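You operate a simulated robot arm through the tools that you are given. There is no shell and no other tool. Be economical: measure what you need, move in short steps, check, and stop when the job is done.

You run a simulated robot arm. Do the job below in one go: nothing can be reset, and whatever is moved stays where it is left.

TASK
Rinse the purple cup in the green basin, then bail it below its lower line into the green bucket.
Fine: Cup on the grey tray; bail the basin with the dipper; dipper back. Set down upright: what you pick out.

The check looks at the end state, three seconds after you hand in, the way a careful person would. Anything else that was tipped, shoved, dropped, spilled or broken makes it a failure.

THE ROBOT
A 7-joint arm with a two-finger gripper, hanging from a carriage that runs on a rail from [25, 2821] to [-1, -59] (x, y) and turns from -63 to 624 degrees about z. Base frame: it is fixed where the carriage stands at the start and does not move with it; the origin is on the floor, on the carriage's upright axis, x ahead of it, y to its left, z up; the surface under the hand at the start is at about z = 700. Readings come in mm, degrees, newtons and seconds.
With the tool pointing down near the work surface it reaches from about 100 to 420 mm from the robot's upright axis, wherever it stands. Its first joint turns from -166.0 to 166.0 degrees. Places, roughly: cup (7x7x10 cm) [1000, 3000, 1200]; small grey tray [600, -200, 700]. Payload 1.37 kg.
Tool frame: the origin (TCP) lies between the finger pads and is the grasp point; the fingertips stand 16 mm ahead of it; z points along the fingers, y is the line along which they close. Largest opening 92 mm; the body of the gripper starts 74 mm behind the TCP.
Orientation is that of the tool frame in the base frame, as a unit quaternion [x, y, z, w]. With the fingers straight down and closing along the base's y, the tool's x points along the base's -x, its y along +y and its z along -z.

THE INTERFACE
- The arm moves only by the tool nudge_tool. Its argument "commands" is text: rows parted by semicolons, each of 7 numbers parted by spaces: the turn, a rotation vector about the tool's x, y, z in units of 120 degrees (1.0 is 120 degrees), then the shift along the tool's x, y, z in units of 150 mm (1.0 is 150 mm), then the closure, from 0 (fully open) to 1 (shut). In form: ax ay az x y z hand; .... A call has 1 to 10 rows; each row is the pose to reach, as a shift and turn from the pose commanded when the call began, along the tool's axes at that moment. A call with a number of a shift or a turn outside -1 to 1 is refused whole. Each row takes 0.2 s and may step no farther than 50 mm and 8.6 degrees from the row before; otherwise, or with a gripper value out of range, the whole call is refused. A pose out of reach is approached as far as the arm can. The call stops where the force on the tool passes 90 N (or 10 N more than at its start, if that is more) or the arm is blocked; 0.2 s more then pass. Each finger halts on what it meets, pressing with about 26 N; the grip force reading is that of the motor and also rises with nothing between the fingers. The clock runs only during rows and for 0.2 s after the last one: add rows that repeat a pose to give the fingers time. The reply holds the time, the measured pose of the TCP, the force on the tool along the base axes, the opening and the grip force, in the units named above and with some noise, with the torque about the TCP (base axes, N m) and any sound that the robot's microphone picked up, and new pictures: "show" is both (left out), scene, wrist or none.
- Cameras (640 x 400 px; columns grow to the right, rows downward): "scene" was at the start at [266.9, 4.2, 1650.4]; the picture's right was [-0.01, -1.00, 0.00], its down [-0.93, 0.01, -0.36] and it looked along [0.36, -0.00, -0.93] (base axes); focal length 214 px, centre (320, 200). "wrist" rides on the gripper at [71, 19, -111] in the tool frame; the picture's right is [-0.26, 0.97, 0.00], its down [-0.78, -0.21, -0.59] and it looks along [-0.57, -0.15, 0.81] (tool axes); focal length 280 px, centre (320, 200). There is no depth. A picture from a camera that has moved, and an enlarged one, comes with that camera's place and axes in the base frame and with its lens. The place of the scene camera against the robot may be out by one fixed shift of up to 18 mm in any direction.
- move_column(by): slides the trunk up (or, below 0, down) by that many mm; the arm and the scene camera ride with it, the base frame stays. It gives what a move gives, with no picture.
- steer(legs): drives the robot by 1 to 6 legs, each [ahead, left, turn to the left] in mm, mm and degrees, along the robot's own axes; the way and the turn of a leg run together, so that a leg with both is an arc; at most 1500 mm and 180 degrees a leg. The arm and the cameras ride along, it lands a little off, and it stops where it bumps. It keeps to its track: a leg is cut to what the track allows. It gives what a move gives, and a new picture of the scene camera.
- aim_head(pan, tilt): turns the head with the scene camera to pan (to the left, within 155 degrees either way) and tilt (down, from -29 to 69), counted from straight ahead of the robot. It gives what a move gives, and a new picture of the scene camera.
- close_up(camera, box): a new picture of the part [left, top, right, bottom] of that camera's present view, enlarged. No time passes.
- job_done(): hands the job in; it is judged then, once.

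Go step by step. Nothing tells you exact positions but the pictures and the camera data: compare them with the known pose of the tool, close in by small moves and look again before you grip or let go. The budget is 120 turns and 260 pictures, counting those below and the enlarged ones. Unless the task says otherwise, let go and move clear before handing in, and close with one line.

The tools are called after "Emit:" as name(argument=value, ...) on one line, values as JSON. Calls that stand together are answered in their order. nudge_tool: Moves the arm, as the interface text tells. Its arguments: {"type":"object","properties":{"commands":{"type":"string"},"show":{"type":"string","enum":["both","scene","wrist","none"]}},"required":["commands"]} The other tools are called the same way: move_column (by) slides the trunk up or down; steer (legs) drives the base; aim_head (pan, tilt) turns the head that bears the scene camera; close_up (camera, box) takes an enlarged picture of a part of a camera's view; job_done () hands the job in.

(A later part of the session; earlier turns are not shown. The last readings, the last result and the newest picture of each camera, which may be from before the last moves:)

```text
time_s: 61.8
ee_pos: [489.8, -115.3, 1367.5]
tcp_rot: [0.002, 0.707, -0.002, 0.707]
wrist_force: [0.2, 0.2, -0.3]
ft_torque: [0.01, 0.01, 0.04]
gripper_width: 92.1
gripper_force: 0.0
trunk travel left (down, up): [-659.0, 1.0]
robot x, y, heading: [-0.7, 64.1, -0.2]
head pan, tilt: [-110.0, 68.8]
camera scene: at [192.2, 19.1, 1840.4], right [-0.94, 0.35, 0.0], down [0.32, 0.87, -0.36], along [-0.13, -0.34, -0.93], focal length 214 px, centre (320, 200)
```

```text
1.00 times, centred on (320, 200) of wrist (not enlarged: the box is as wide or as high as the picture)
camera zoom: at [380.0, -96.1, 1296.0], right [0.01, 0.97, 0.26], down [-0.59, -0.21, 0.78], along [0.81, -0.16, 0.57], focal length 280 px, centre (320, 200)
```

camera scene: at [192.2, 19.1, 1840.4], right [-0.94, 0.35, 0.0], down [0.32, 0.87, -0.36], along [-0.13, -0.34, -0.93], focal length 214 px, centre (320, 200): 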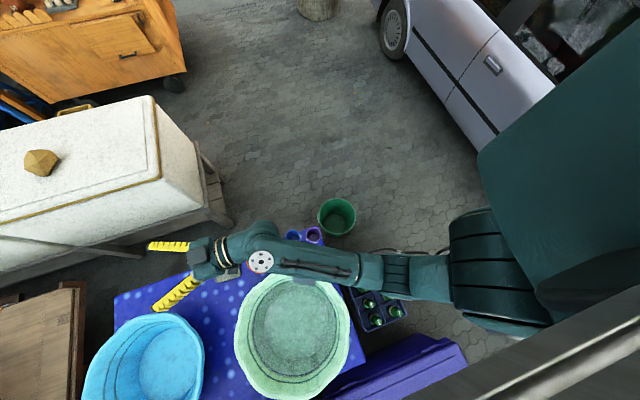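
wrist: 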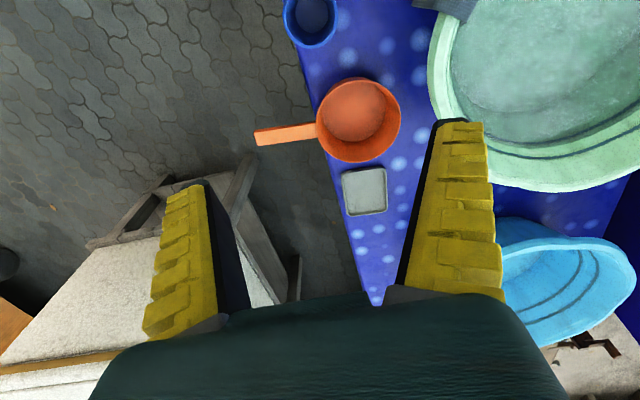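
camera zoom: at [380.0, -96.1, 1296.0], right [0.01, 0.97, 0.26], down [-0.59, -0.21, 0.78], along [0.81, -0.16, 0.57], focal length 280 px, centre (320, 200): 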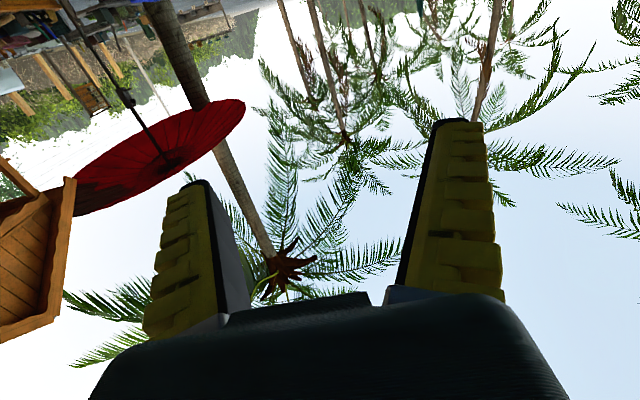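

Found it: a purple cup stands at the near right corner of the blue table, about (140, -208), next to the blue pail — so the rough place I was given is wrong. I'll point the tool down again and come above it.

Emit:
nudge_tool(commands="0 0.07 0 0.06 -0.06 -0.1 0; 0 0.14 0 0.12 -0.12 -0.2 0; 0 0.21 0 0.18 -0.18 -0.3 0; 0 0.28 0 0.24 -0.24 -0.4 0; 0 0.35 0 0.3 -0.3 -0.5 0; 0 0.42 0 0.36 -0.36 -0.6 0; 0 0.49 0 0.42 -0.42 -0.7 0; 0 0.56 0 0.48 -0.48 -0.8 0; 0 0.63 0 0.54 -0.54 -0.9 0; 0 0.7 0 0.6 -0.6 -1 0", show="none")

Emit:
nudge_tool(commands="0 0.05 0 0.1 0 0 0; 0 0.05 0 0.3 0 0 0; 0 0.05 0 0.6 0 0 0; 0 0.05 0 0.8 0 0 0", show="none")

Emit:
move_column(by=-250)

Emit:
close_up(camera="wrist", box=[0, 0, 640, 400])

Emit:
aim_head(pan=-100, tilt=69)

```text
time_s: 64.0
ee_pos: [337.8, -204.8, 1277.6]
tcp_rot: [0.003, 0.999, 0.0, 0.05]
wrist_force: [-0.8, 0.1, -0.2]
ft_torque: [-0.01, 0.01, 0.02]
gripper_width: 91.8
gripper_force: 0.1
trunk travel left (down, up): [-659.0, 1.0]
robot x, y, heading: [-1.1, 65.8, -0.3]
head pan, tilt: [-110.0, 68.8]
```

```text
time_s: 65.0
ee_pos: [218.8, -203.5, 1264.6]
tcp_rot: [0.003, 1.0, 0.0, 0.001]
wrist_force: [0.0, -0.6, 0.5]
ft_torque: [0.02, 0.0, 0.01]
gripper_width: 91.9
gripper_force: 0.1
trunk travel left (down, up): [-659.0, 1.0]
robot x, y, heading: [2.5, 64.7, 0.1]
head pan, tilt: [-110.0, 68.8]
```

```text
time_s: 67.6
ee_pos: [219.0, -203.1, 1015.3]
tcp_rot: [0.004, 1.0, 0.0, 0.0]
wrist_force: [0.0, 0.1, 0.3]
ft_torque: [-0.02, 0.02, -0.04]
gripper_width: 92.1
gripper_force: 0.1
trunk travel left (down, up): [-409.0, 251.0]
robot x, y, heading: [1.0, 64.7, -0.5]
head pan, tilt: [-110.0, 68.8]
```

```text
1.00 times, centred on (320, 200) of wrist (not enlarged: the box is as wide or as high as the picture)
camera zoom: at [149.3, -184.8, 1124.9], right [0.27, 0.96, 0.0], down [0.78, -0.22, 0.59], along [0.57, -0.16, -0.81], focal length 280 px, centre (320, 200)
```

zoom: 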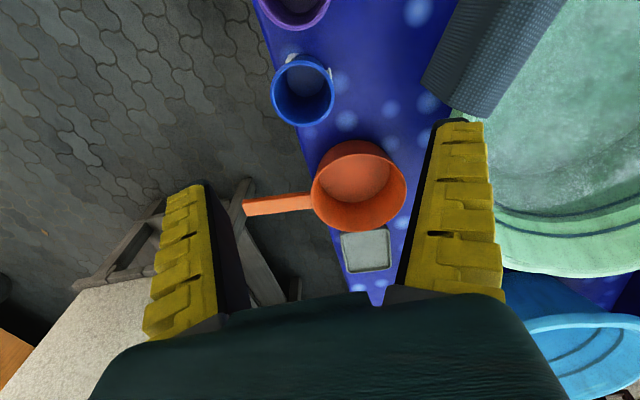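

```text
time_s: 68.3
ee_pos: [217.7, -203.5, 1014.7]
tcp_rot: [0.002, 1.0, 0.0, 0.0]
wrist_force: [-0.2, 0.7, 0.4]
ft_torque: [-0.02, 0.01, 0.01]
gripper_width: 91.9
gripper_force: 0.1
trunk travel left (down, up): [-409.0, 251.0]
robot x, y, heading: [0.1, 68.5, -0.4]
head pan, tilt: [-100.0, 68.8]
camera scene: at [201.5, 16.5, 1590.4], right [-0.98, 0.18, 0.0], down [0.17, 0.92, -0.36], along [-0.07, -0.36, -0.93], focal length 214 px, centre (320, 200)
```

scene: 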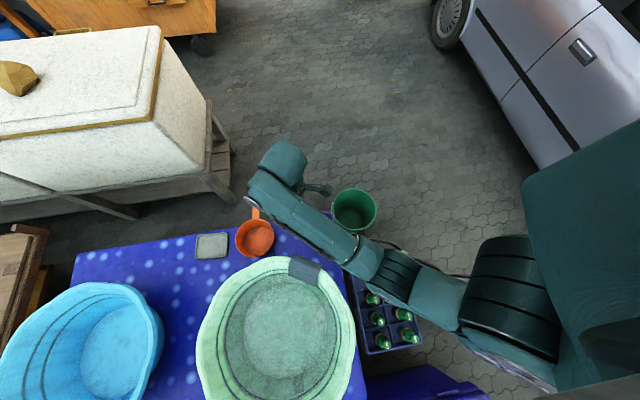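

Emit:
nudge_tool(commands="0 0 0 0.25 0 0 0; 0 0 0 0.5 -0.03 0 0; 0 0 0 0.5 -0.03 0.3 0", show="wrist")

Emit:
close_up(camera="wrist", box=[220, 20, 420, 145])

```text
time_s: 69.1
ee_pos: [142.4, -207.8, 969.3]
tcp_rot: [0.003, 1.0, 0.0, 0.0]
wrist_force: [0.3, 0.0, 0.4]
ft_torque: [0.01, -0.04, -0.01]
gripper_width: 91.8
gripper_force: 0.0
trunk travel left (down, up): [-409.0, 251.0]
robot x, y, heading: [-2.3, 68.8, -0.2]
head pan, tilt: [-100.0, 68.8]
camera wrist: at [73.1, -189.1, 1079.0], right [0.27, 0.96, 0.0], down [0.78, -0.22, 0.59], along [0.57, -0.16, -0.81], focal length 280 px, centre (320, 200)
```

wrist: 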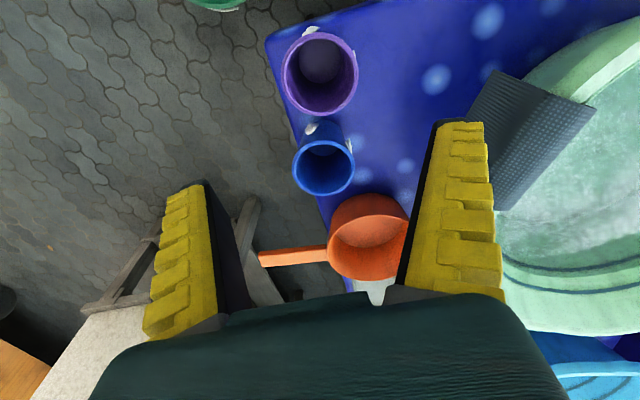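

```text
3.20 times, centred on (320, 82) of wrist
camera zoom: at [73.1, -189.1, 1079.0], right [0.27, 0.96, 0.0], down [0.78, -0.22, 0.59], along [0.57, -0.16, -0.81], focal length 897 px, centre (320, 576)
```

zoom: 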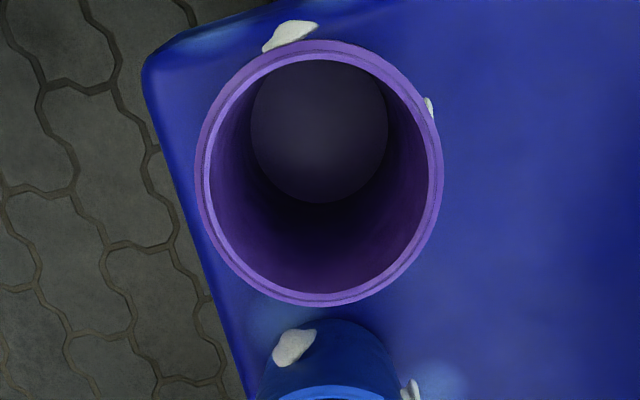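

The purple cup's rim is centred near (130, -205, 800), with two foam patches on its side that need rinsing off. I'll centre over it and lower.

Emit:
nudge_tool(commands="0 0 0 0.08 0.02 0.2 0; 0 0 0 0.08 0.02 0.4 0; 0 0 0 0.08 0.02 0.65 0", show="wrist")

```text
time_s: 69.9
ee_pos: [130.4, -204.5, 872.2]
tcp_rot: [0.004, 1.0, -0.001, 0.0]
wrist_force: [-1.0, -0.1, 0.1]
ft_torque: [-0.04, -0.02, 0.01]
gripper_width: 91.9
gripper_force: 0.0
trunk travel left (down, up): [-409.0, 251.0]
robot x, y, heading: [2.4, 66.0, -0.0]
head pan, tilt: [-100.0, 68.8]
camera wrist: at [61.5, -186.1, 982.0], right [0.27, 0.96, 0.0], down [0.78, -0.22, 0.59], along [0.57, -0.16, -0.81], focal length 280 px, centre (320, 200)
```

wrist: 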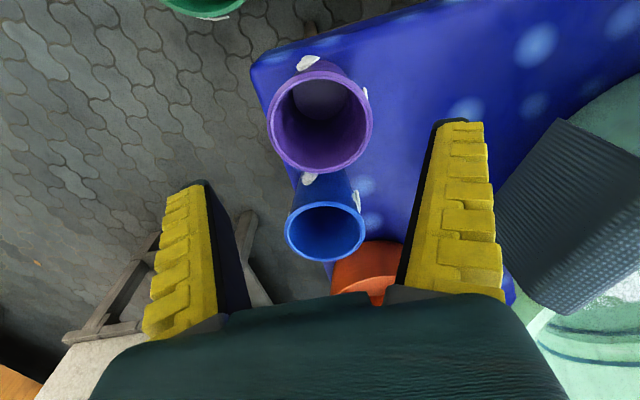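

Emit:
nudge_tool(commands="0 0 0 0.03 0.01 0.2 0; 0 0 0 0.03 0.01 0.4 0; 0 0 0 0.03 0.01 0.55 0; 0 0 0 0.03 0.01 0.68 0", show="wrist")

```text
time_s: 70.9
ee_pos: [126.9, -204.9, 770.6]
tcp_rot: [0.003, 1.0, 0.0, 0.0]
wrist_force: [-0.5, -0.1, 0.4]
ft_torque: [-0.04, -0.01, 0.03]
gripper_width: 91.8
gripper_force: 0.2
trunk travel left (down, up): [-409.0, 251.0]
robot x, y, heading: [3.8, 68.1, -0.5]
head pan, tilt: [-100.0, 68.8]
camera wrist: at [58.0, -184.5, 879.9], right [0.27, 0.96, 0.0], down [0.78, -0.22, 0.59], along [0.57, -0.16, -0.81], focal length 280 px, centre (320, 200)
```

wrist: 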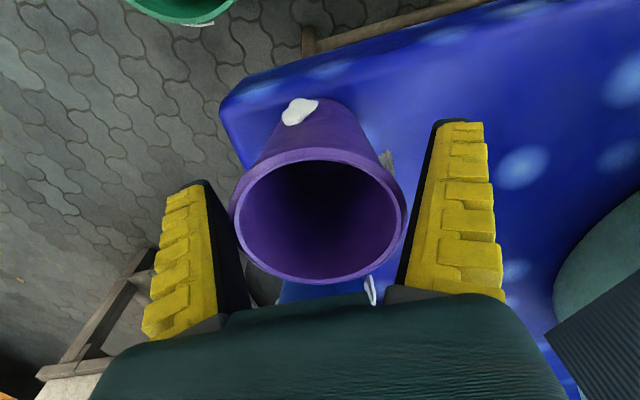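

Fingers straddle the cup well. Closing.

Emit:
nudge_tool(commands="0 0 0 0 0 0 0.3; 0 0 0 0 0 0 0.5; 0 0 0 0 0 0 0.5; 0 0 0 0 0 0 0.5", show="wrist")

```text
time_s: 71.9
ee_pos: [127.4, -203.0, 770.6]
tcp_rot: [0.002, 1.0, -0.001, 0.001]
wrist_force: [-0.4, 0.4, -0.7]
ft_torque: [0.0, -0.03, 0.02]
gripper_width: 69.5
gripper_force: 26.0
trunk travel left (down, up): [-409.0, 251.0]
robot x, y, heading: [-5.8, 69.9, -0.2]
head pan, tilt: [-100.0, 68.8]
camera wrist: at [57.9, -184.3, 880.0], right [0.27, 0.96, 0.0], down [0.78, -0.22, 0.59], along [0.57, -0.16, -0.81], focal length 280 px, centre (320, 200)
```

wrist: 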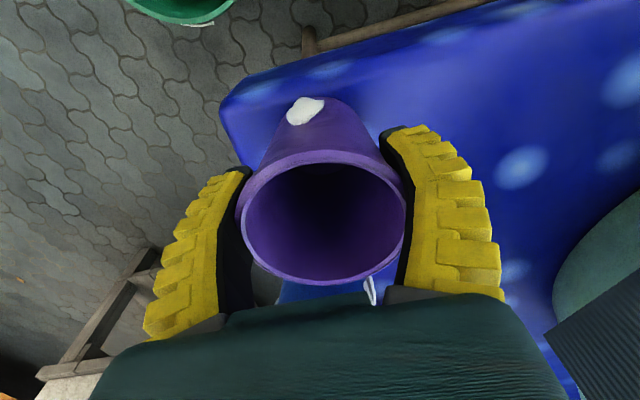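

Emit:
move_column(by=250)

Emit:
aim_head(pan=20, tilt=66)

Emit:
close_up(camera="scene", box=[200, 160, 480, 340])

```text
time_s: 74.5
ee_pos: [127.7, -203.0, 1020.1]
tcp_rot: [0.003, 1.0, 0.0, 0.0]
wrist_force: [-0.6, -0.9, -0.4]
ft_torque: [0.03, 0.01, -0.01]
gripper_width: 69.2
gripper_force: 26.4
trunk travel left (down, up): [-659.0, 1.0]
robot x, y, heading: [-2.7, 67.9, -0.4]
head pan, tilt: [-100.0, 68.8]
```

```text
time_s: 76.5
ee_pos: [127.9, -203.6, 1019.3]
tcp_rot: [0.003, 1.0, 0.0, 0.0]
wrist_force: [0.6, -0.3, -0.1]
ft_torque: [0.0, -0.05, -0.01]
gripper_width: 69.0
gripper_force: 25.4
trunk travel left (down, up): [-659.0, 1.0]
robot x, y, heading: [-1.7, 69.3, -0.2]
head pan, tilt: [20.0, 66.0]
camera scene: at [267.6, 91.5, 1843.2], right [0.34, -0.94, 0.0], down [-0.86, -0.31, -0.41], along [0.38, 0.14, -0.91], focal length 214 px, centre (320, 200)
```

scene: 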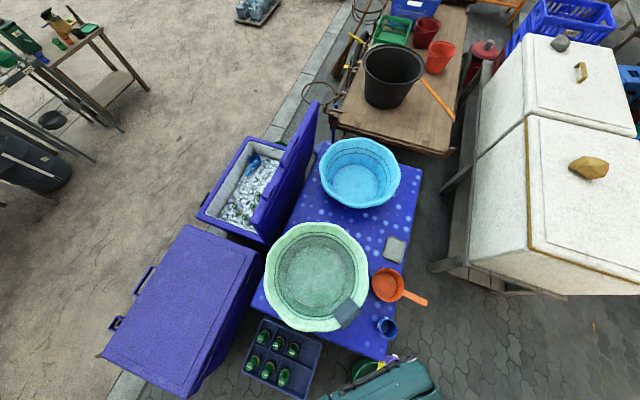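

```text
2.22 times, centred on (340, 250) of scene
camera zoom: at [267.6, 91.5, 1843.2], right [0.34, -0.94, 0.0], down [-0.86, -0.31, -0.41], along [0.38, 0.14, -0.91], focal length 477 px, centre (276, 89)
```

zoom: 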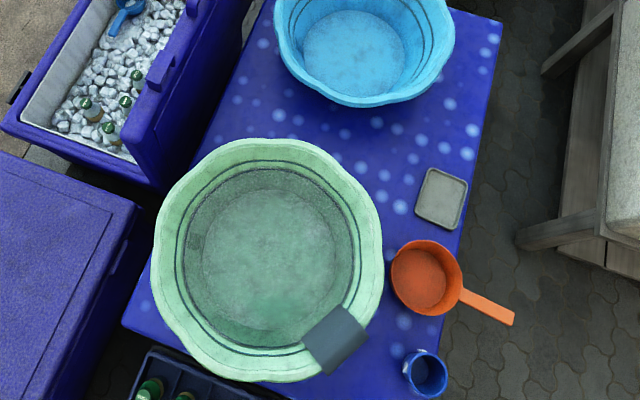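

Emit:
nudge_tool(commands="0 0 0 -0.17 0.28 0 0.5; 0 0 0 -0.34 0.56 0 0.5; 0 0 0 -0.51 0.84 0 0.5", show="none")

Emit:
nudge_tool(commands="0 0 0 -0.17 0.28 0 0.5; 0 0 0 -0.34 0.56 0 0.5; 0 0 0 -0.51 0.84 0 0.5", show="none")

Emit:
nudge_tool(commands="0 0 0 -0.17 0.28 0 0.5; 0 0 0 -0.32 0.55 0 0.5", show="both")

```text
time_s: 77.3
ee_pos: [204.9, -77.6, 1021.1]
tcp_rot: [0.003, 1.0, 0.0, 0.0]
wrist_force: [-0.7, -0.5, -0.5]
ft_torque: [-0.02, 0.01, 0.03]
gripper_width: 68.8
gripper_force: 26.0
trunk travel left (down, up): [-659.0, 1.0]
robot x, y, heading: [-0.4, 66.8, -0.3]
head pan, tilt: [20.0, 66.0]
```

```text
time_s: 78.1
ee_pos: [282.5, 47.9, 1018.9]
tcp_rot: [0.004, 1.0, 0.0, -0.001]
wrist_force: [-0.9, -0.4, -1.1]
ft_torque: [0.04, -0.07, 0.0]
gripper_width: 68.9
gripper_force: 26.3
trunk travel left (down, up): [-659.0, 1.0]
robot x, y, heading: [2.1, 67.8, -0.7]
head pan, tilt: [20.0, 66.0]
```

```text
time_s: 78.7
ee_pos: [328.7, 128.9, 1020.0]
tcp_rot: [0.004, 1.0, -0.001, -0.001]
wrist_force: [-0.8, 0.2, -1.1]
ft_torque: [0.02, -0.03, 0.02]
gripper_width: 69.0
gripper_force: 25.7
trunk travel left (down, up): [-659.0, 1.0]
robot x, y, heading: [-1.1, 67.6, -0.5]
head pan, tilt: [20.0, 66.0]
camera scene: at [267.4, 91.4, 1843.1], right [0.34, -0.94, 0.0], down [-0.86, -0.31, -0.41], along [0.38, 0.14, -0.91], focal length 214 px, centre (320, 200)
camera wrist: at [260.4, 148.9, 1129.5], right [0.27, 0.96, 0.0], down [0.78, -0.22, 0.59], along [0.57, -0.16, -0.81], focal length 280 px, centre (320, 200)
```

scene: 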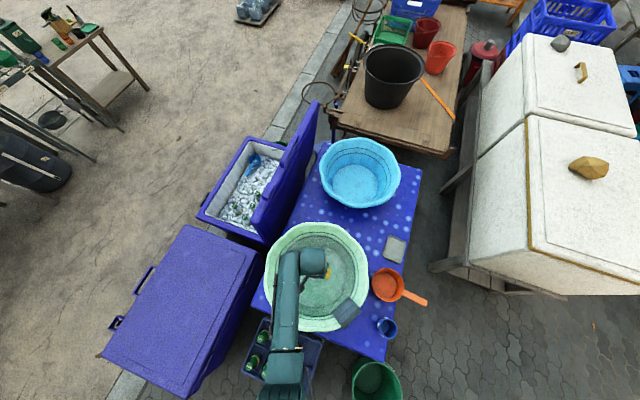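
wrist: 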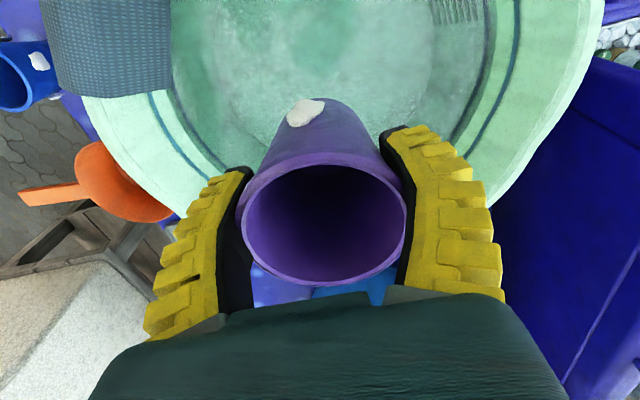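

Emit:
move_column(by=-150)

Emit:
close_up(camera="wrist", box=[0, 0, 640, 400])

Emit:
close_up(camera="scene", box=[240, 200, 420, 320])

```text
time_s: 80.4
ee_pos: [329.8, 129.4, 869.5]
tcp_rot: [0.003, 1.0, 0.0, -0.001]
wrist_force: [0.6, 0.6, -0.4]
ft_torque: [0.0, -0.01, 0.02]
gripper_width: 68.8
gripper_force: 26.2
trunk travel left (down, up): [-509.0, 151.0]
robot x, y, heading: [3.3, 67.3, -0.5]
head pan, tilt: [20.0, 66.0]
```

```text
1.00 times, centred on (320, 200) of wrist (not enlarged: the box is as wide or as high as the picture)
camera zoom: at [260.8, 148.7, 979.9], right [0.27, 0.96, 0.0], down [0.78, -0.22, 0.59], along [0.57, -0.16, -0.81], focal length 280 px, centre (320, 200)
```

zoom: 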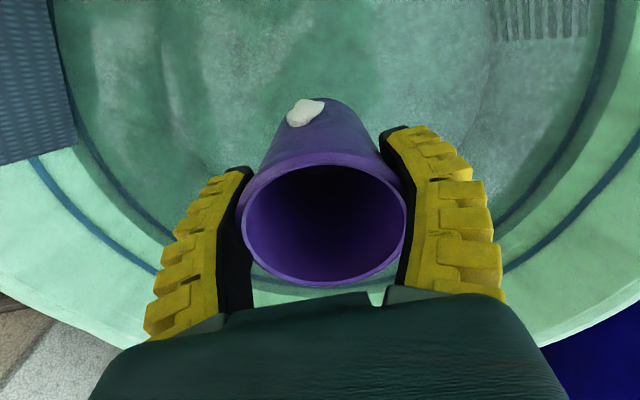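

```text
3.33 times, centred on (330, 260) of scene
camera zoom: at [267.6, 91.5, 1693.2], right [0.34, -0.94, 0.0], down [-0.86, -0.31, -0.41], along [0.38, 0.14, -0.91], focal length 715 px, centre (287, 0)
```

zoom: 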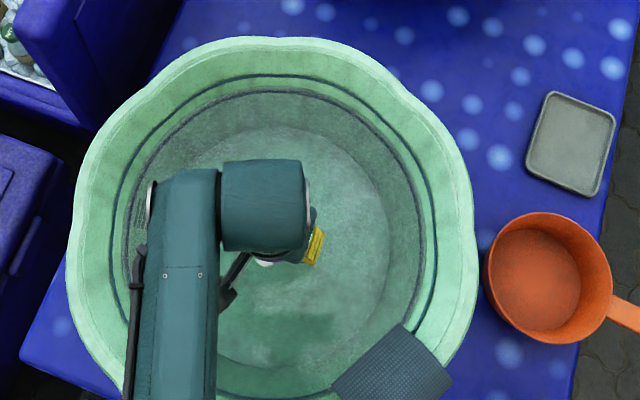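

Emit:
move_column(by=-50)

Emit:
close_up(camera="wrist", box=[0, 0, 640, 400])

```text
time_s: 81.3
ee_pos: [329.9, 129.1, 819.3]
tcp_rot: [0.003, 1.0, 0.0, 0.0]
wrist_force: [0.0, -0.2, -0.6]
ft_torque: [0.0, 0.0, 0.0]
gripper_width: 68.6
gripper_force: 26.6
trunk travel left (down, up): [-459.0, 201.0]
robot x, y, heading: [0.7, 66.6, -0.2]
head pan, tilt: [20.0, 66.0]
```

```text
1.00 times, centred on (320, 200) of wrist (not enlarged: the box is as wide or as high as the picture)
camera zoom: at [260.8, 148.7, 929.8], right [0.27, 0.96, 0.0], down [0.78, -0.22, 0.59], along [0.57, -0.16, -0.81], focal length 280 px, centre (320, 200)
```

zoom: 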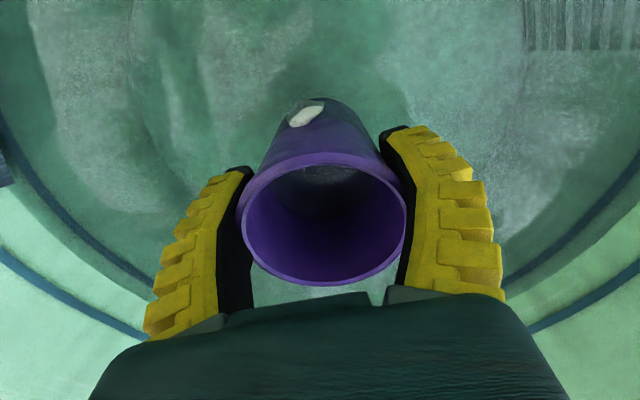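

The water surface looks to be around z≈785, so the cup must be tilted to fill. I'll tilt it forward about 50° while still above, then lower it into the water.

Emit:
nudge_tool(commands="0 -0.07 0 -0.07 0 0 0.5; 0 -0.14 0 -0.14 0 0 0.5; 0 -0.21 0 -0.21 0 0 0.5; 0 -0.28 0 -0.28 0 0 0.5; 0 -0.35 0 -0.35 0 0 0.5; 0 -0.42 0 -0.4 0 0 0.5; 0 -0.42 0 -0.4 0 0.1 0.5; 0 -0.42 0 -0.4 0 0.18 0.5", show="both")

```text
time_s: 83.1
ee_pos: [389.4, 129.6, 791.5]
tcp_rot: [0.002, 0.905, 0.0, 0.425]
wrist_force: [-0.2, 0.4, -1.2]
ft_torque: [-0.01, 0.03, 0.0]
gripper_width: 68.7
gripper_force: 26.0
trunk travel left (down, up): [-459.0, 201.0]
robot x, y, heading: [0.4, 63.3, -0.1]
head pan, tilt: [20.0, 66.0]
camera scene: at [267.5, 91.5, 1643.2], right [0.34, -0.94, 0.0], down [-0.86, -0.31, -0.41], along [0.38, 0.14, -0.91], focal length 214 px, centre (320, 200)
camera wrist: at [260.7, 148.8, 807.8], right [0.17, 0.96, 0.2], down [0.04, -0.21, 0.98], along [0.98, -0.16, -0.08], focal length 280 px, centre (320, 200)
```

scene: 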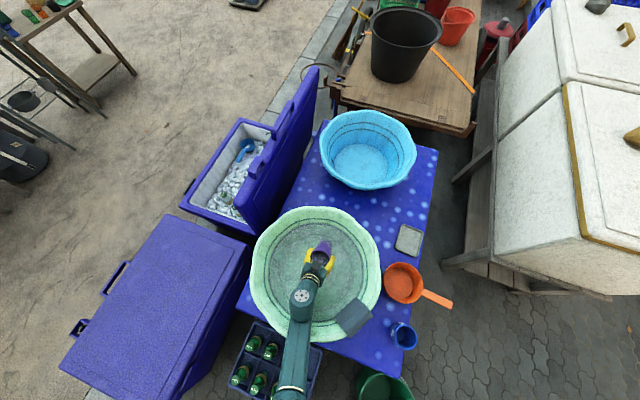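
wrist: 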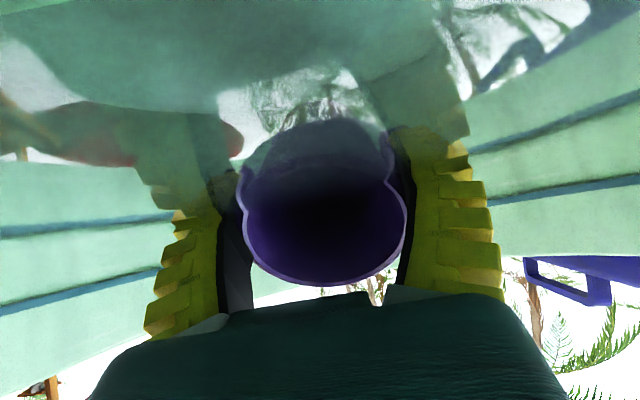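

Emit:
nudge_tool(commands="0 0 0 0.05 0 0.043 0.5; 0 0 0 0.05 0.15 0.043 0.5; 0 0 0 0.05 0.3 0.043 0.5; 0 0 0 0.05 0.1 0.043 0.5; 0 0 0 0.05 -0.1 0.043 0.5; 0 0 0 0.05 -0.3 0.043 0.5; 0 0 0 0.05 0 0.043 0.5; 0 0 0 0.05 0 0.043 0.5", show="both")

Emit:
close_up(camera="scene", box=[250, 210, 400, 310])

```text
time_s: 84.9
ee_pos: [390.3, 130.7, 782.7]
tcp_rot: [0.002, 0.905, -0.002, 0.426]
wrist_force: [-0.1, 0.1, -0.2]
ft_torque: [0.0, 0.06, -0.01]
gripper_width: 68.7
gripper_force: 26.5
out of reach, approached as far as the arm can: row 6
trunk travel left (down, up): [-459.0, 201.0]
robot x, y, heading: [0.4, 69.5, -0.3]
head pan, tilt: [20.0, 66.0]
camera scene: at [267.6, 91.6, 1643.2], right [0.34, -0.94, 0.0], down [-0.86, -0.31, -0.41], along [0.38, 0.14, -0.91], focal length 214 px, centre (320, 200)
camera wrist: at [261.1, 149.9, 797.9], right [0.17, 0.96, 0.2], down [0.04, -0.21, 0.98], along [0.98, -0.16, -0.08], focal length 280 px, centre (320, 200)
```

scene: 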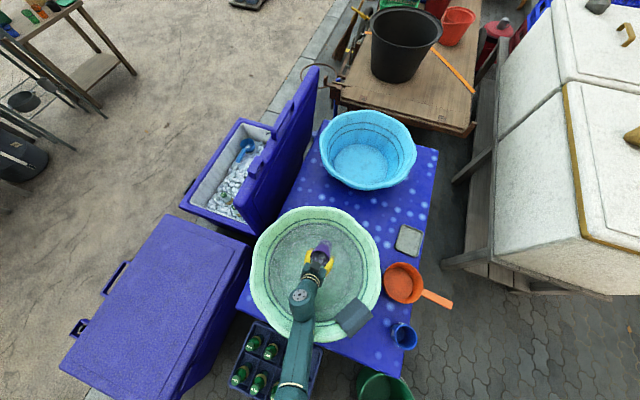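
wrist: 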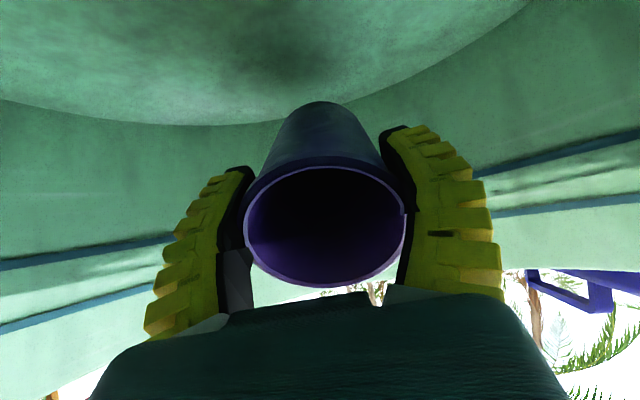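

```text
4.00 times, centred on (325, 260) of scene
camera zoom: at [267.6, 91.6, 1643.2], right [0.34, -0.94, 0.0], down [-0.86, -0.31, -0.41], along [0.38, 0.14, -0.91], focal length 858 px, centre (300, -40)
```

zoom: 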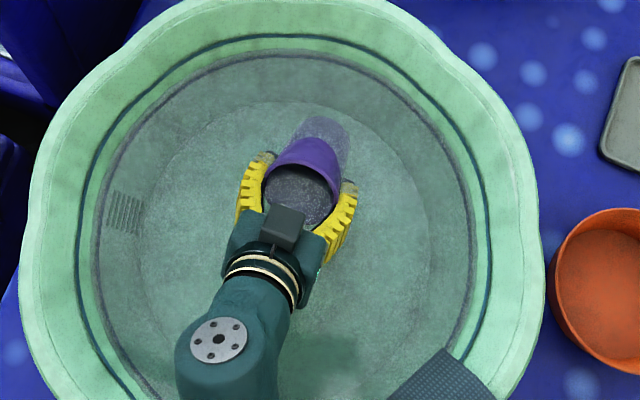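

The visible foam is gone and the cup filled. I'll lift it above the rim and tip it out over the basin.

Emit:
move_column(by=185)

Emit:
nudge_tool(commands="0 -0.07 0 0 0 0 0.5; 0 -0.14 0 0 0 0 0.5; 0 -0.21 0 0 0 0 0.5; 0 -0.28 0 0 0 0 0.5; 0 -0.35 0 0 0 0 0.5; 0 -0.42 0 0 0 0 0.5; 0 -0.46 0 0 0 0 0.5; 0 -0.46 0 0 0 0 0.5; 0 -0.46 0 0 0 0 0.5", show="both")

Emit:
close_up(camera="scene", box=[250, 180, 400, 280])

```text
time_s: 87.0
ee_pos: [389.4, 130.0, 967.5]
tcp_rot: [0.003, 0.905, -0.001, 0.426]
wrist_force: [0.0, -0.3, -0.1]
ft_torque: [0.0, 0.03, 0.01]
gripper_width: 68.7
gripper_force: 26.1
trunk travel left (down, up): [-644.0, 16.0]
robot x, y, heading: [4.0, 71.9, -0.3]
head pan, tilt: [20.0, 66.0]
```

```text
time_s: 89.0
ee_pos: [373.3, 169.8, 1088.8]
tcp_rot: [0.004, 0.605, -0.005, 0.796]
wrist_force: [-0.5, 1.0, -0.7]
ft_torque: [0.01, -0.03, -0.01]
gripper_width: 68.9
gripper_force: 25.3
out of reach, approached as far as the arm can: row 1, 2, 3, 4, 5, 6, 7, 8, 9
trunk travel left (down, up): [-644.0, 16.0]
robot x, y, heading: [3.2, 69.7, -0.4]
head pan, tilt: [20.0, 66.0]
camera scene: at [267.5, 91.4, 1828.1], right [0.34, -0.94, 0.0], down [-0.86, -0.31, -0.41], along [0.38, 0.14, -0.91], focal length 214 px, centre (320, 200)
camera wrist: at [286.4, 189.9, 990.7], right [-0.06, 0.97, 0.25], down [-0.78, -0.2, 0.59], along [0.62, -0.16, 0.76], focal length 280 px, centre (320, 200)
```

scene: 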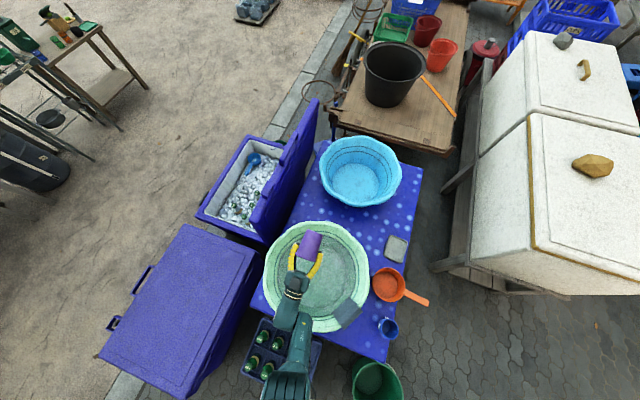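
wrist: 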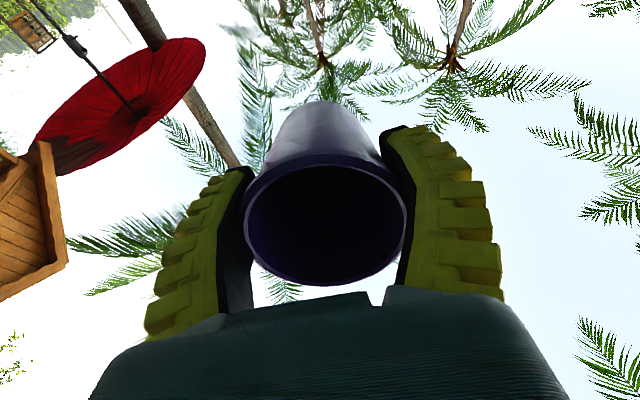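

```text
4.00 times, centred on (325, 230) of scene
camera zoom: at [267.5, 91.4, 1828.1], right [0.34, -0.94, 0.0], down [-0.86, -0.31, -0.41], along [0.38, 0.14, -0.91], focal length 858 px, centre (300, 80)
```

zoom: 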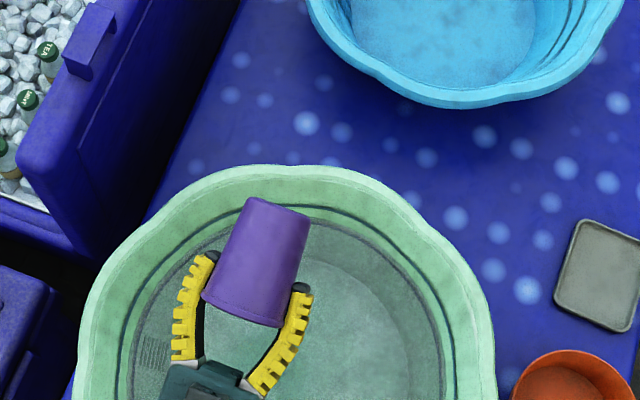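

The cup is tipped out and looks clean. I'll bring it upright again and test how far out I can reach for the tray.

Emit:
nudge_tool(commands="0 0.07 0 0 0 0 0.5; 0 0.14 0 0 0 0 0.5; 0 0.21 0 0 0 0 0.5; 0 0.28 0 0 0 0 0.5; 0 0.35 0 0 0 0 0.5; 0 0.42 0 0 0 0 0.5; 0 0.49 0 0 0 0 0.5; 0 0.56 0 0 0 0 0.5; 0 0.63 0 0 0 0 0.5; 0 0.7 0 0 0 0 0.5", show="none")

Emit:
nudge_tool(commands="0 0.07 0 0 0 0 0.5; 0 0.14 0 0 0 0 0.5; 0 0.177 0 0 0 0 0.5; 0 0.177 0 0 0 0 0.5", show="wrist")

Emit:
steer(legs=[[0, -140, 0]])

```text
time_s: 91.2
ee_pos: [371.9, 167.4, 1087.5]
tcp_rot: [0.002, 0.983, 0.0, 0.186]
wrist_force: [-1.5, -0.7, -1.0]
ft_torque: [0.04, -0.05, -0.02]
gripper_width: 69.2
gripper_force: 25.9
trunk travel left (down, up): [-644.0, 16.0]
robot x, y, heading: [-0.9, 68.6, -0.2]
head pan, tilt: [20.0, 66.0]
```

```text
time_s: 92.2
ee_pos: [375.0, 167.5, 1088.8]
tcp_rot: [0.002, 1.0, -0.001, 0.003]
wrist_force: [0.3, -0.3, -0.8]
ft_torque: [-0.01, 0.03, -0.01]
gripper_width: 69.1
gripper_force: 25.6
trunk travel left (down, up): [-644.0, 16.0]
robot x, y, heading: [0.9, 70.3, -0.4]
head pan, tilt: [20.0, 66.0]
camera wrist: at [302.9, 186.5, 1198.9], right [0.27, 0.96, 0.0], down [0.78, -0.22, 0.59], along [0.57, -0.16, -0.81], focal length 280 px, centre (320, 200)
```

wrist: 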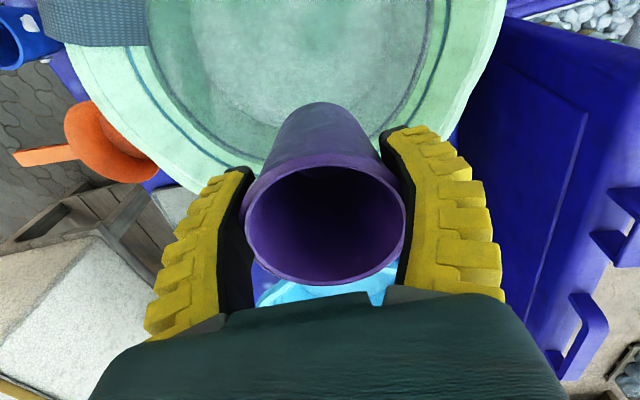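

```text
time_s: 93.5
ee_pos: [371.2, 43.8, 1087.9]
tcp_rot: [0.004, 1.0, 0.0, 0.003]
wrist_force: [0.6, 1.3, -0.2]
ft_torque: [0.02, 0.0, 0.05]
gripper_width: 68.9
gripper_force: 26.6
trunk travel left (down, up): [-644.0, 16.0]
robot x, y, heading: [1.4, -53.1, -0.5]
head pan, tilt: [20.0, 66.0]
camera scene: at [266.5, -32.1, 1828.2], right [0.34, -0.94, 0.0], down [-0.86, -0.31, -0.41], along [0.38, 0.14, -0.91], focal length 214 px, centre (320, 200)
```

scene: 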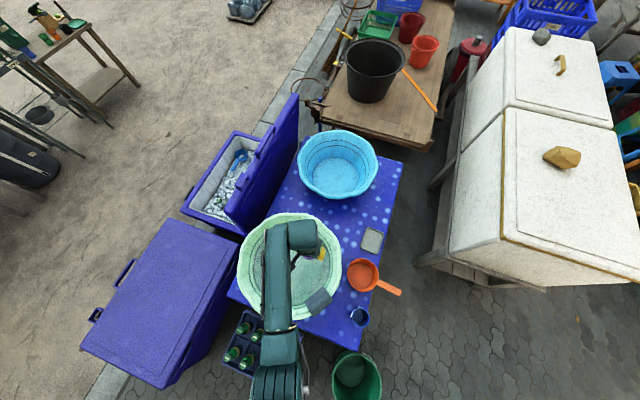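

Emit:
nudge_tool(commands="0 0 0 -0.1 -0.18 -0.2 0.5; 0 0 0 -0.2 -0.36 -0.4 0.5; 0 0 0 -0.3 -0.54 -0.6 0.5; 0 0 0 -0.4 -0.72 -0.8 0.5; 0 0 0 -0.5 -0.9 -1 0.5", show="none")

Emit:
nudge_tool(commands="0 0 0 -0.1 -0.14 -0.2 0.5; 0 0 0 -0.2 -0.28 -0.4 0.5; 0 0 0 -0.3 -0.42 -0.6 0.5; 0 0 0 -0.4 -0.56 -0.8 0.5; 0 0 0 -0.5 -0.7 -1 0.5", show="none")

Emit:
nudge_tool(commands="0 0 0 -0.2 0 -0.05 0.5; 0 0 0 -0.4 0 -0.1 0.5; 0 0 0 -0.58 0 -0.15 0.5", show="none")

```text
time_s: 94.7
ee_pos: [443.5, -91.1, 1239.3]
tcp_rot: [0.003, 1.0, 0.001, 0.002]
wrist_force: [-0.1, 0.4, -2.1]
ft_torque: [0.01, -0.04, -0.01]
gripper_width: 68.9
gripper_force: 26.0
trunk travel left (down, up): [-644.0, 16.0]
robot x, y, heading: [-0.2, -55.3, -0.6]
head pan, tilt: [20.0, 66.0]
```

```text
time_s: 95.9
ee_pos: [517.7, -196.7, 1388.8]
tcp_rot: [0.004, 1.0, 0.0, 0.002]
wrist_force: [-0.9, 0.6, -1.0]
ft_torque: [-0.02, 0.02, 0.01]
gripper_width: 69.0
gripper_force: 26.2
trunk travel left (down, up): [-644.0, 16.0]
robot x, y, heading: [1.2, -55.8, -0.2]
head pan, tilt: [20.0, 66.0]
```

```text
time_s: 96.7
ee_pos: [594.2, -195.1, 1410.3]
tcp_rot: [0.004, 1.0, 0.0, 0.002]
wrist_force: [-0.5, 0.2, -1.1]
ft_torque: [-0.03, -0.03, -0.02]
gripper_width: 68.9
gripper_force: 26.4
out of reach, approached as far as the arm can: row 3
trunk travel left (down, up): [-644.0, 16.0]
robot x, y, heading: [-0.1, -59.0, -0.3]
head pan, tilt: [20.0, 66.0]
```

Emit:
nudge_tool(commands="0 0 0 0 0 -0.25 0.5; 0 0 0 0 0 -0.35 0.5; 0 0 0 -0.1 0 -0.35 0.5; 0 0 0 -0.2 0 -0.35 0.5", show="none")

```text
time_s: 97.7
ee_pos: [592.9, -191.6, 1457.2]
tcp_rot: [0.003, 1.0, 0.0, 0.002]
wrist_force: [0.8, 0.0, -1.6]
ft_torque: [0.0, 0.03, 0.02]
gripper_width: 68.8
gripper_force: 26.0
out of reach, approached as far as the arm can: row 1, 2, 3, 4
trunk travel left (down, up): [-644.0, 16.0]
robot x, y, heading: [1.0, -54.3, -0.3]
head pan, tilt: [20.0, 66.0]
```

Emit:
close_up(camera="wrist", box=[0, 0, 640, 400])

Emit:
aim_head(pan=0, tilt=60)

Emit:
close_up(camera="scene", box=[280, 140, 480, 265])

```text
1.00 times, centred on (320, 200) of wrist (not enlarged: the box is as wide or as high as the picture)
camera zoom: at [522.5, -172.6, 1567.6], right [0.27, 0.96, 0.0], down [0.78, -0.22, 0.59], along [0.57, -0.16, -0.8], focal length 280 px, centre (320, 200)
```

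zoom: 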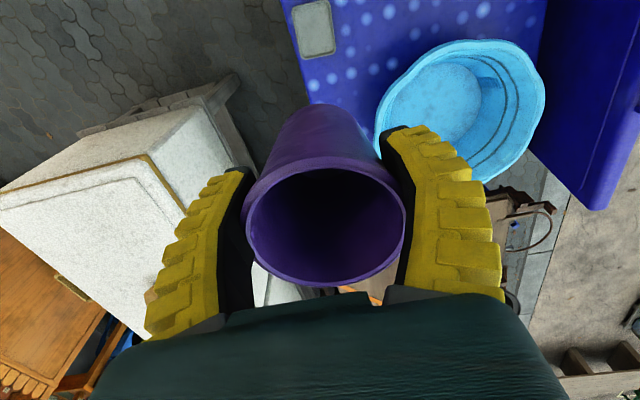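

```text
time_s: 98.5
ee_pos: [593.3, -191.5, 1458.8]
tcp_rot: [0.004, 1.0, 0.0, 0.003]
wrist_force: [-0.3, 0.0, -1.2]
ft_torque: [0.02, 0.01, 0.02]
gripper_width: 69.1
gripper_force: 26.1
trunk travel left (down, up): [-644.0, 16.0]
robot x, y, heading: [1.7, -55.5, -0.4]
head pan, tilt: [0.0, 60.0]
camera scene: at [277.1, -52.4, 1834.8], right [-0.01, -1.0, 0.0], down [-0.87, 0.01, -0.5], along [0.5, 0.0, -0.87], focal length 214 px, centre (320, 200)
```

scene: 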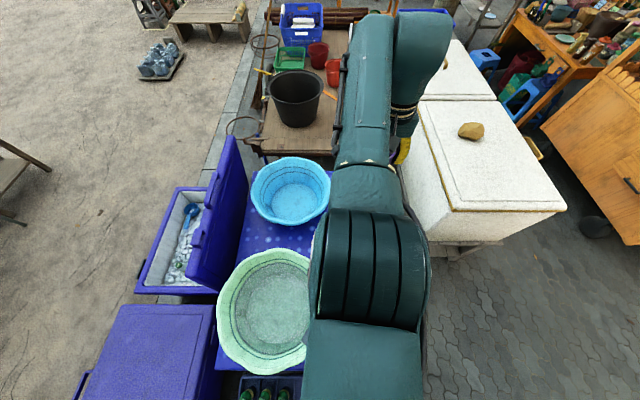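

```text
3.20 times, centred on (380, 202) of scene
camera zoom: at [277.1, -52.4, 1834.8], right [-0.01, -1.0, 0.0], down [-0.87, 0.01, -0.5], along [0.5, 0.0, -0.87], focal length 686 px, centre (128, 192)
```

zoom: 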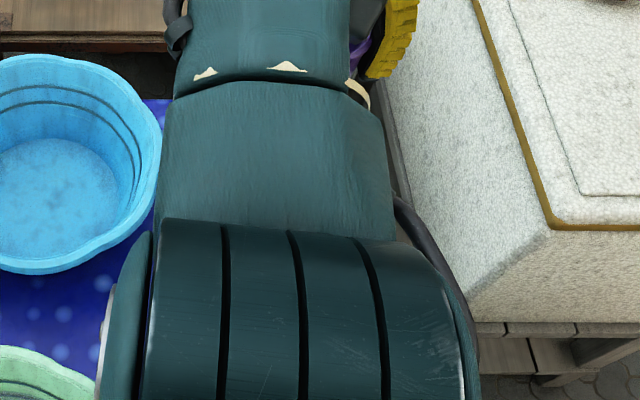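

From the wrist view the tray centre is about (590, -210), just within reach. I'll lower the trunk in steps.

Emit:
move_column(by=-420)

Emit:
nudge_tool(commands="0 0 0 0 0 0.15 0.5; 0 0 0 0 -0.1 0.3 0.5", show="both")

```text
refused: -420 is not a number from -400 to 400
```

```text
time_s: 99.1
ee_pos: [593.8, -206.9, 1413.4]
tcp_rot: [0.003, 1.0, 0.0, 0.003]
wrist_force: [-0.4, 0.0, 0.8]
ft_torque: [-0.03, -0.03, -0.02]
gripper_width: 68.9
gripper_force: 26.8
trunk travel left (down, up): [-644.0, 16.0]
robot x, y, heading: [1.6, -58.0, -0.5]
head pan, tilt: [0.0, 60.0]
camera scene: at [277.2, -52.4, 1834.9], right [-0.01, -1.0, 0.0], down [-0.87, 0.01, -0.5], along [0.5, 0.0, -0.87], focal length 214 px, centre (320, 200)
camera wrist: at [523.1, -187.5, 1522.8], right [0.27, 0.96, 0.0], down [0.77, -0.22, 0.6], along [0.57, -0.16, -0.8], focal length 280 px, centre (320, 200)
```

scene: 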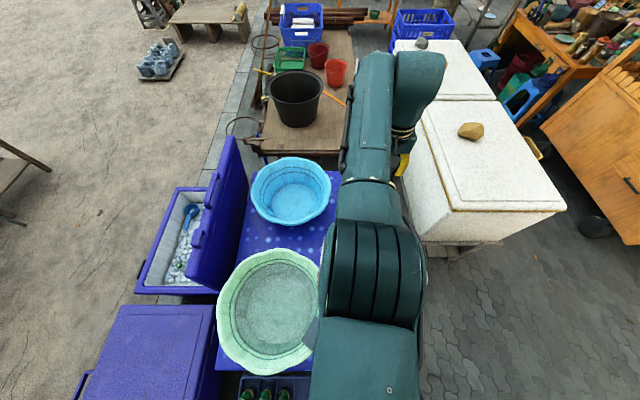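
wrist: 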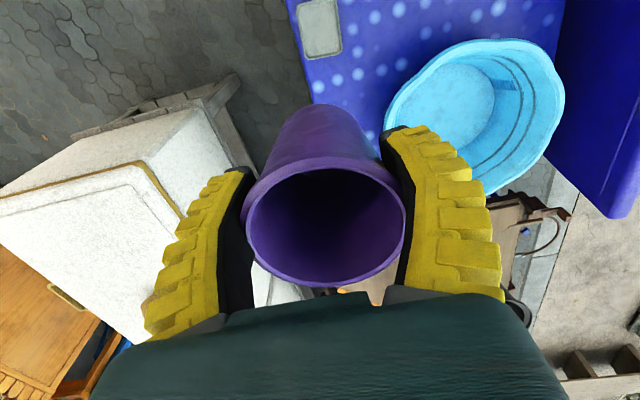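

Emit:
move_column(by=-350)

Emit:
aim_head(pan=20, tilt=60)

Emit:
close_up(camera="wrist", box=[0, 0, 640, 400])

```text
time_s: 102.6
ee_pos: [592.0, -206.8, 1064.1]
tcp_rot: [0.003, 1.0, 0.001, 0.003]
wrist_force: [-0.5, 0.4, 0.2]
ft_torque: [-0.02, -0.03, -0.02]
gripper_width: 68.8
gripper_force: 26.3
trunk travel left (down, up): [-294.0, 366.0]
robot x, y, heading: [-1.5, -51.9, -0.8]
head pan, tilt: [0.0, 60.0]
```

```text
time_s: 103.4
ee_pos: [594.5, -206.4, 1061.2]
tcp_rot: [0.003, 1.0, 0.0, 0.003]
wrist_force: [0.1, 0.0, -1.1]
ft_torque: [-0.01, 0.03, -0.01]
gripper_width: 68.8
gripper_force: 25.4
trunk travel left (down, up): [-294.0, 366.0]
robot x, y, heading: [0.3, -57.3, -0.4]
head pan, tilt: [20.0, 60.0]
camera scene: at [273.3, -29.7, 1484.8], right [0.33, -0.94, 0.0], down [-0.82, -0.29, -0.5], along [0.47, 0.17, -0.87], focal length 214 px, centre (320, 200)
```

scene: 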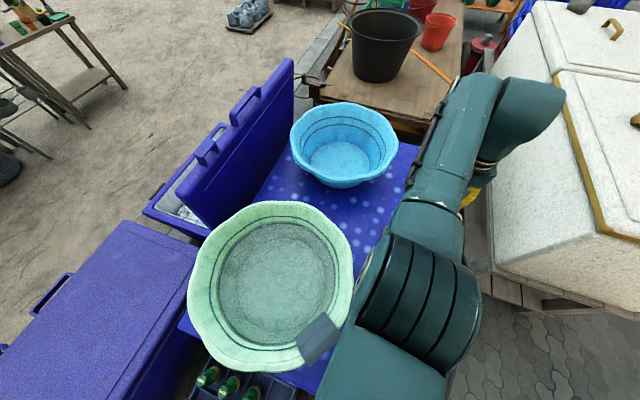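

```text
1.00 times, centred on (320, 200) of wrist (not enlarged: the box is as wide or as high as the picture)
camera zoom: at [522.7, -187.6, 1172.3], right [0.27, 0.96, 0.0], down [0.77, -0.22, 0.59], along [0.57, -0.16, -0.8], focal length 280 px, centre (320, 200)
```

zoom: 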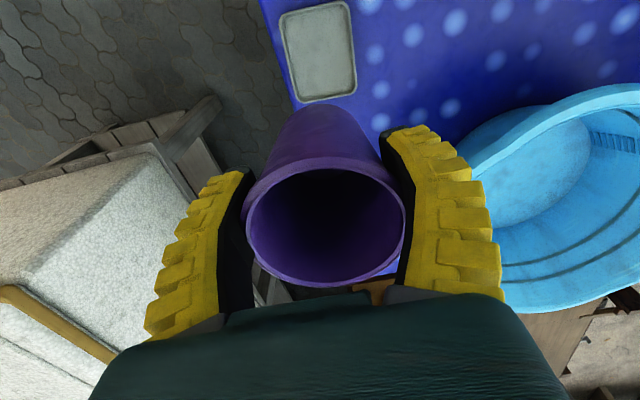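

Emit:
move_column(by=-150)

Emit:
aim_head(pan=40, tilt=50)

Emit:
close_up(camera="wrist", box=[0, 0, 640, 400])

```text
time_s: 105.1
ee_pos: [593.1, -206.7, 912.9]
tcp_rot: [0.003, 1.0, 0.0, 0.004]
wrist_force: [0.4, -0.3, 0.3]
ft_torque: [-0.03, 0.01, 0.01]
gripper_width: 68.8
gripper_force: 25.8
trunk travel left (down, up): [-144.0, 516.0]
robot x, y, heading: [-0.2, -52.4, -0.3]
head pan, tilt: [20.0, 60.0]
```

```text
time_s: 106.0
ee_pos: [594.1, -207.3, 912.2]
tcp_rot: [0.003, 1.0, 0.001, 0.003]
wrist_force: [0.1, -0.8, -1.1]
ft_torque: [-0.02, -0.04, -0.01]
gripper_width: 68.9
gripper_force: 26.2
trunk travel left (down, up): [-144.0, 516.0]
robot x, y, heading: [-1.7, -54.2, -0.6]
head pan, tilt: [40.0, 50.0]
camera scene: at [269.8, -2.9, 1347.3], right [0.64, -0.77, 0.0], down [-0.59, -0.49, -0.64], along [0.5, 0.41, -0.77], focal length 214 px, centre (320, 200)
```

scene: 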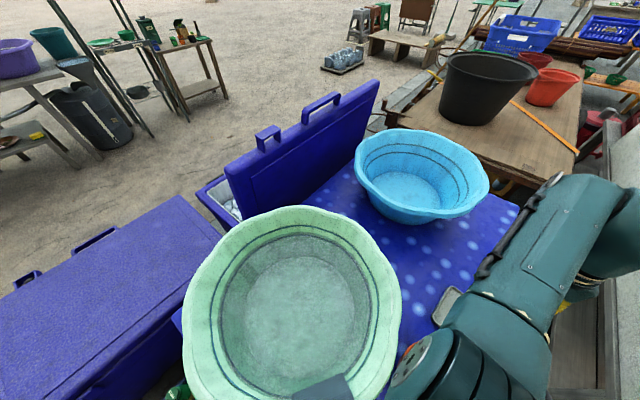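

```text
1.00 times, centred on (320, 200) of wrist (not enlarged: the box is as wide or as high as the picture)
camera zoom: at [522.7, -187.6, 1022.3], right [0.27, 0.96, 0.0], down [0.77, -0.22, 0.59], along [0.57, -0.16, -0.8], focal length 280 px, centre (320, 200)
```

zoom: 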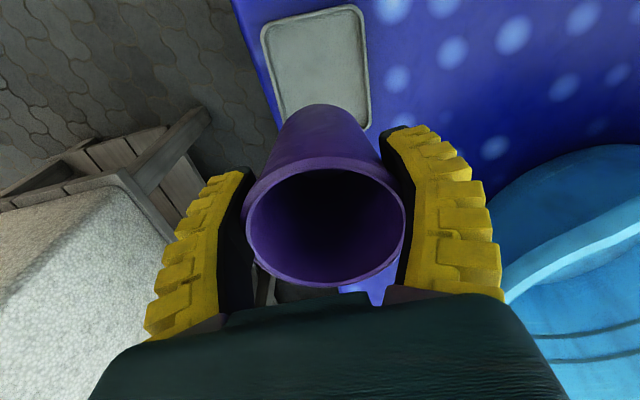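

Emit:
move_column(by=-95)

Emit:
close_up(camera="wrist", box=[0, 0, 640, 400])

Emit:
aim_head(pan=0, tilt=40)

```text
time_s: 107.3
ee_pos: [593.7, -206.0, 818.2]
tcp_rot: [0.003, 1.0, 0.001, 0.004]
wrist_force: [0.2, -0.7, -0.7]
ft_torque: [0.04, 0.0, 0.0]
gripper_width: 68.9
gripper_force: 25.9
trunk travel left (down, up): [-49.0, 611.0]
robot x, y, heading: [0.8, -55.4, -0.5]
head pan, tilt: [40.0, 50.0]
```

```text
1.00 times, centred on (320, 200) of wrist (not enlarged: the box is as wide or as high as the picture)
camera zoom: at [522.9, -187.6, 927.5], right [0.27, 0.96, 0.0], down [0.77, -0.22, 0.59], along [0.57, -0.16, -0.8], focal length 280 px, centre (320, 200)
```

zoom: 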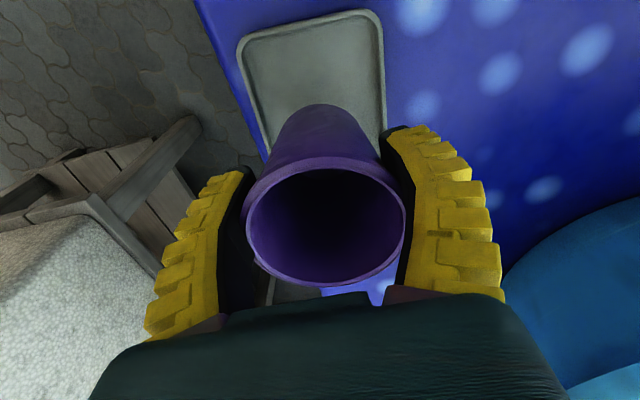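

```text
time_s: 108.3
ee_pos: [592.3, -207.3, 816.9]
tcp_rot: [0.004, 1.0, 0.0, 0.003]
wrist_force: [0.3, -0.4, -0.2]
ft_torque: [0.0, -0.01, 0.02]
gripper_width: 68.8
gripper_force: 26.1
trunk travel left (down, up): [-49.0, 611.0]
robot x, y, heading: [3.5, -55.2, -0.6]
head pan, tilt: [0.0, 40.0]
camera scene: at [295.5, -52.5, 1266.5], right [-0.01, -1.0, 0.0], down [-0.64, 0.0, -0.77], along [0.77, 0.0, -0.64], focal length 214 px, centre (320, 200)
```

scene: 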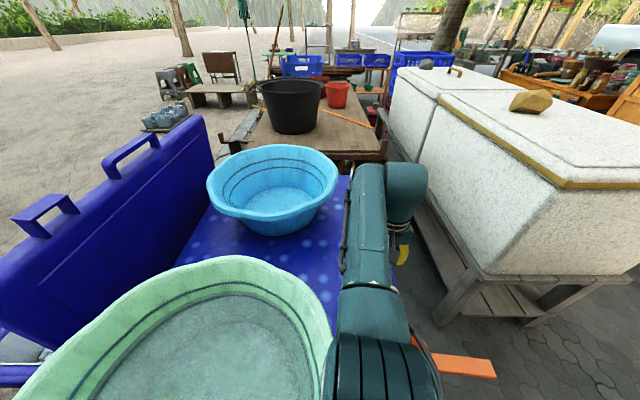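

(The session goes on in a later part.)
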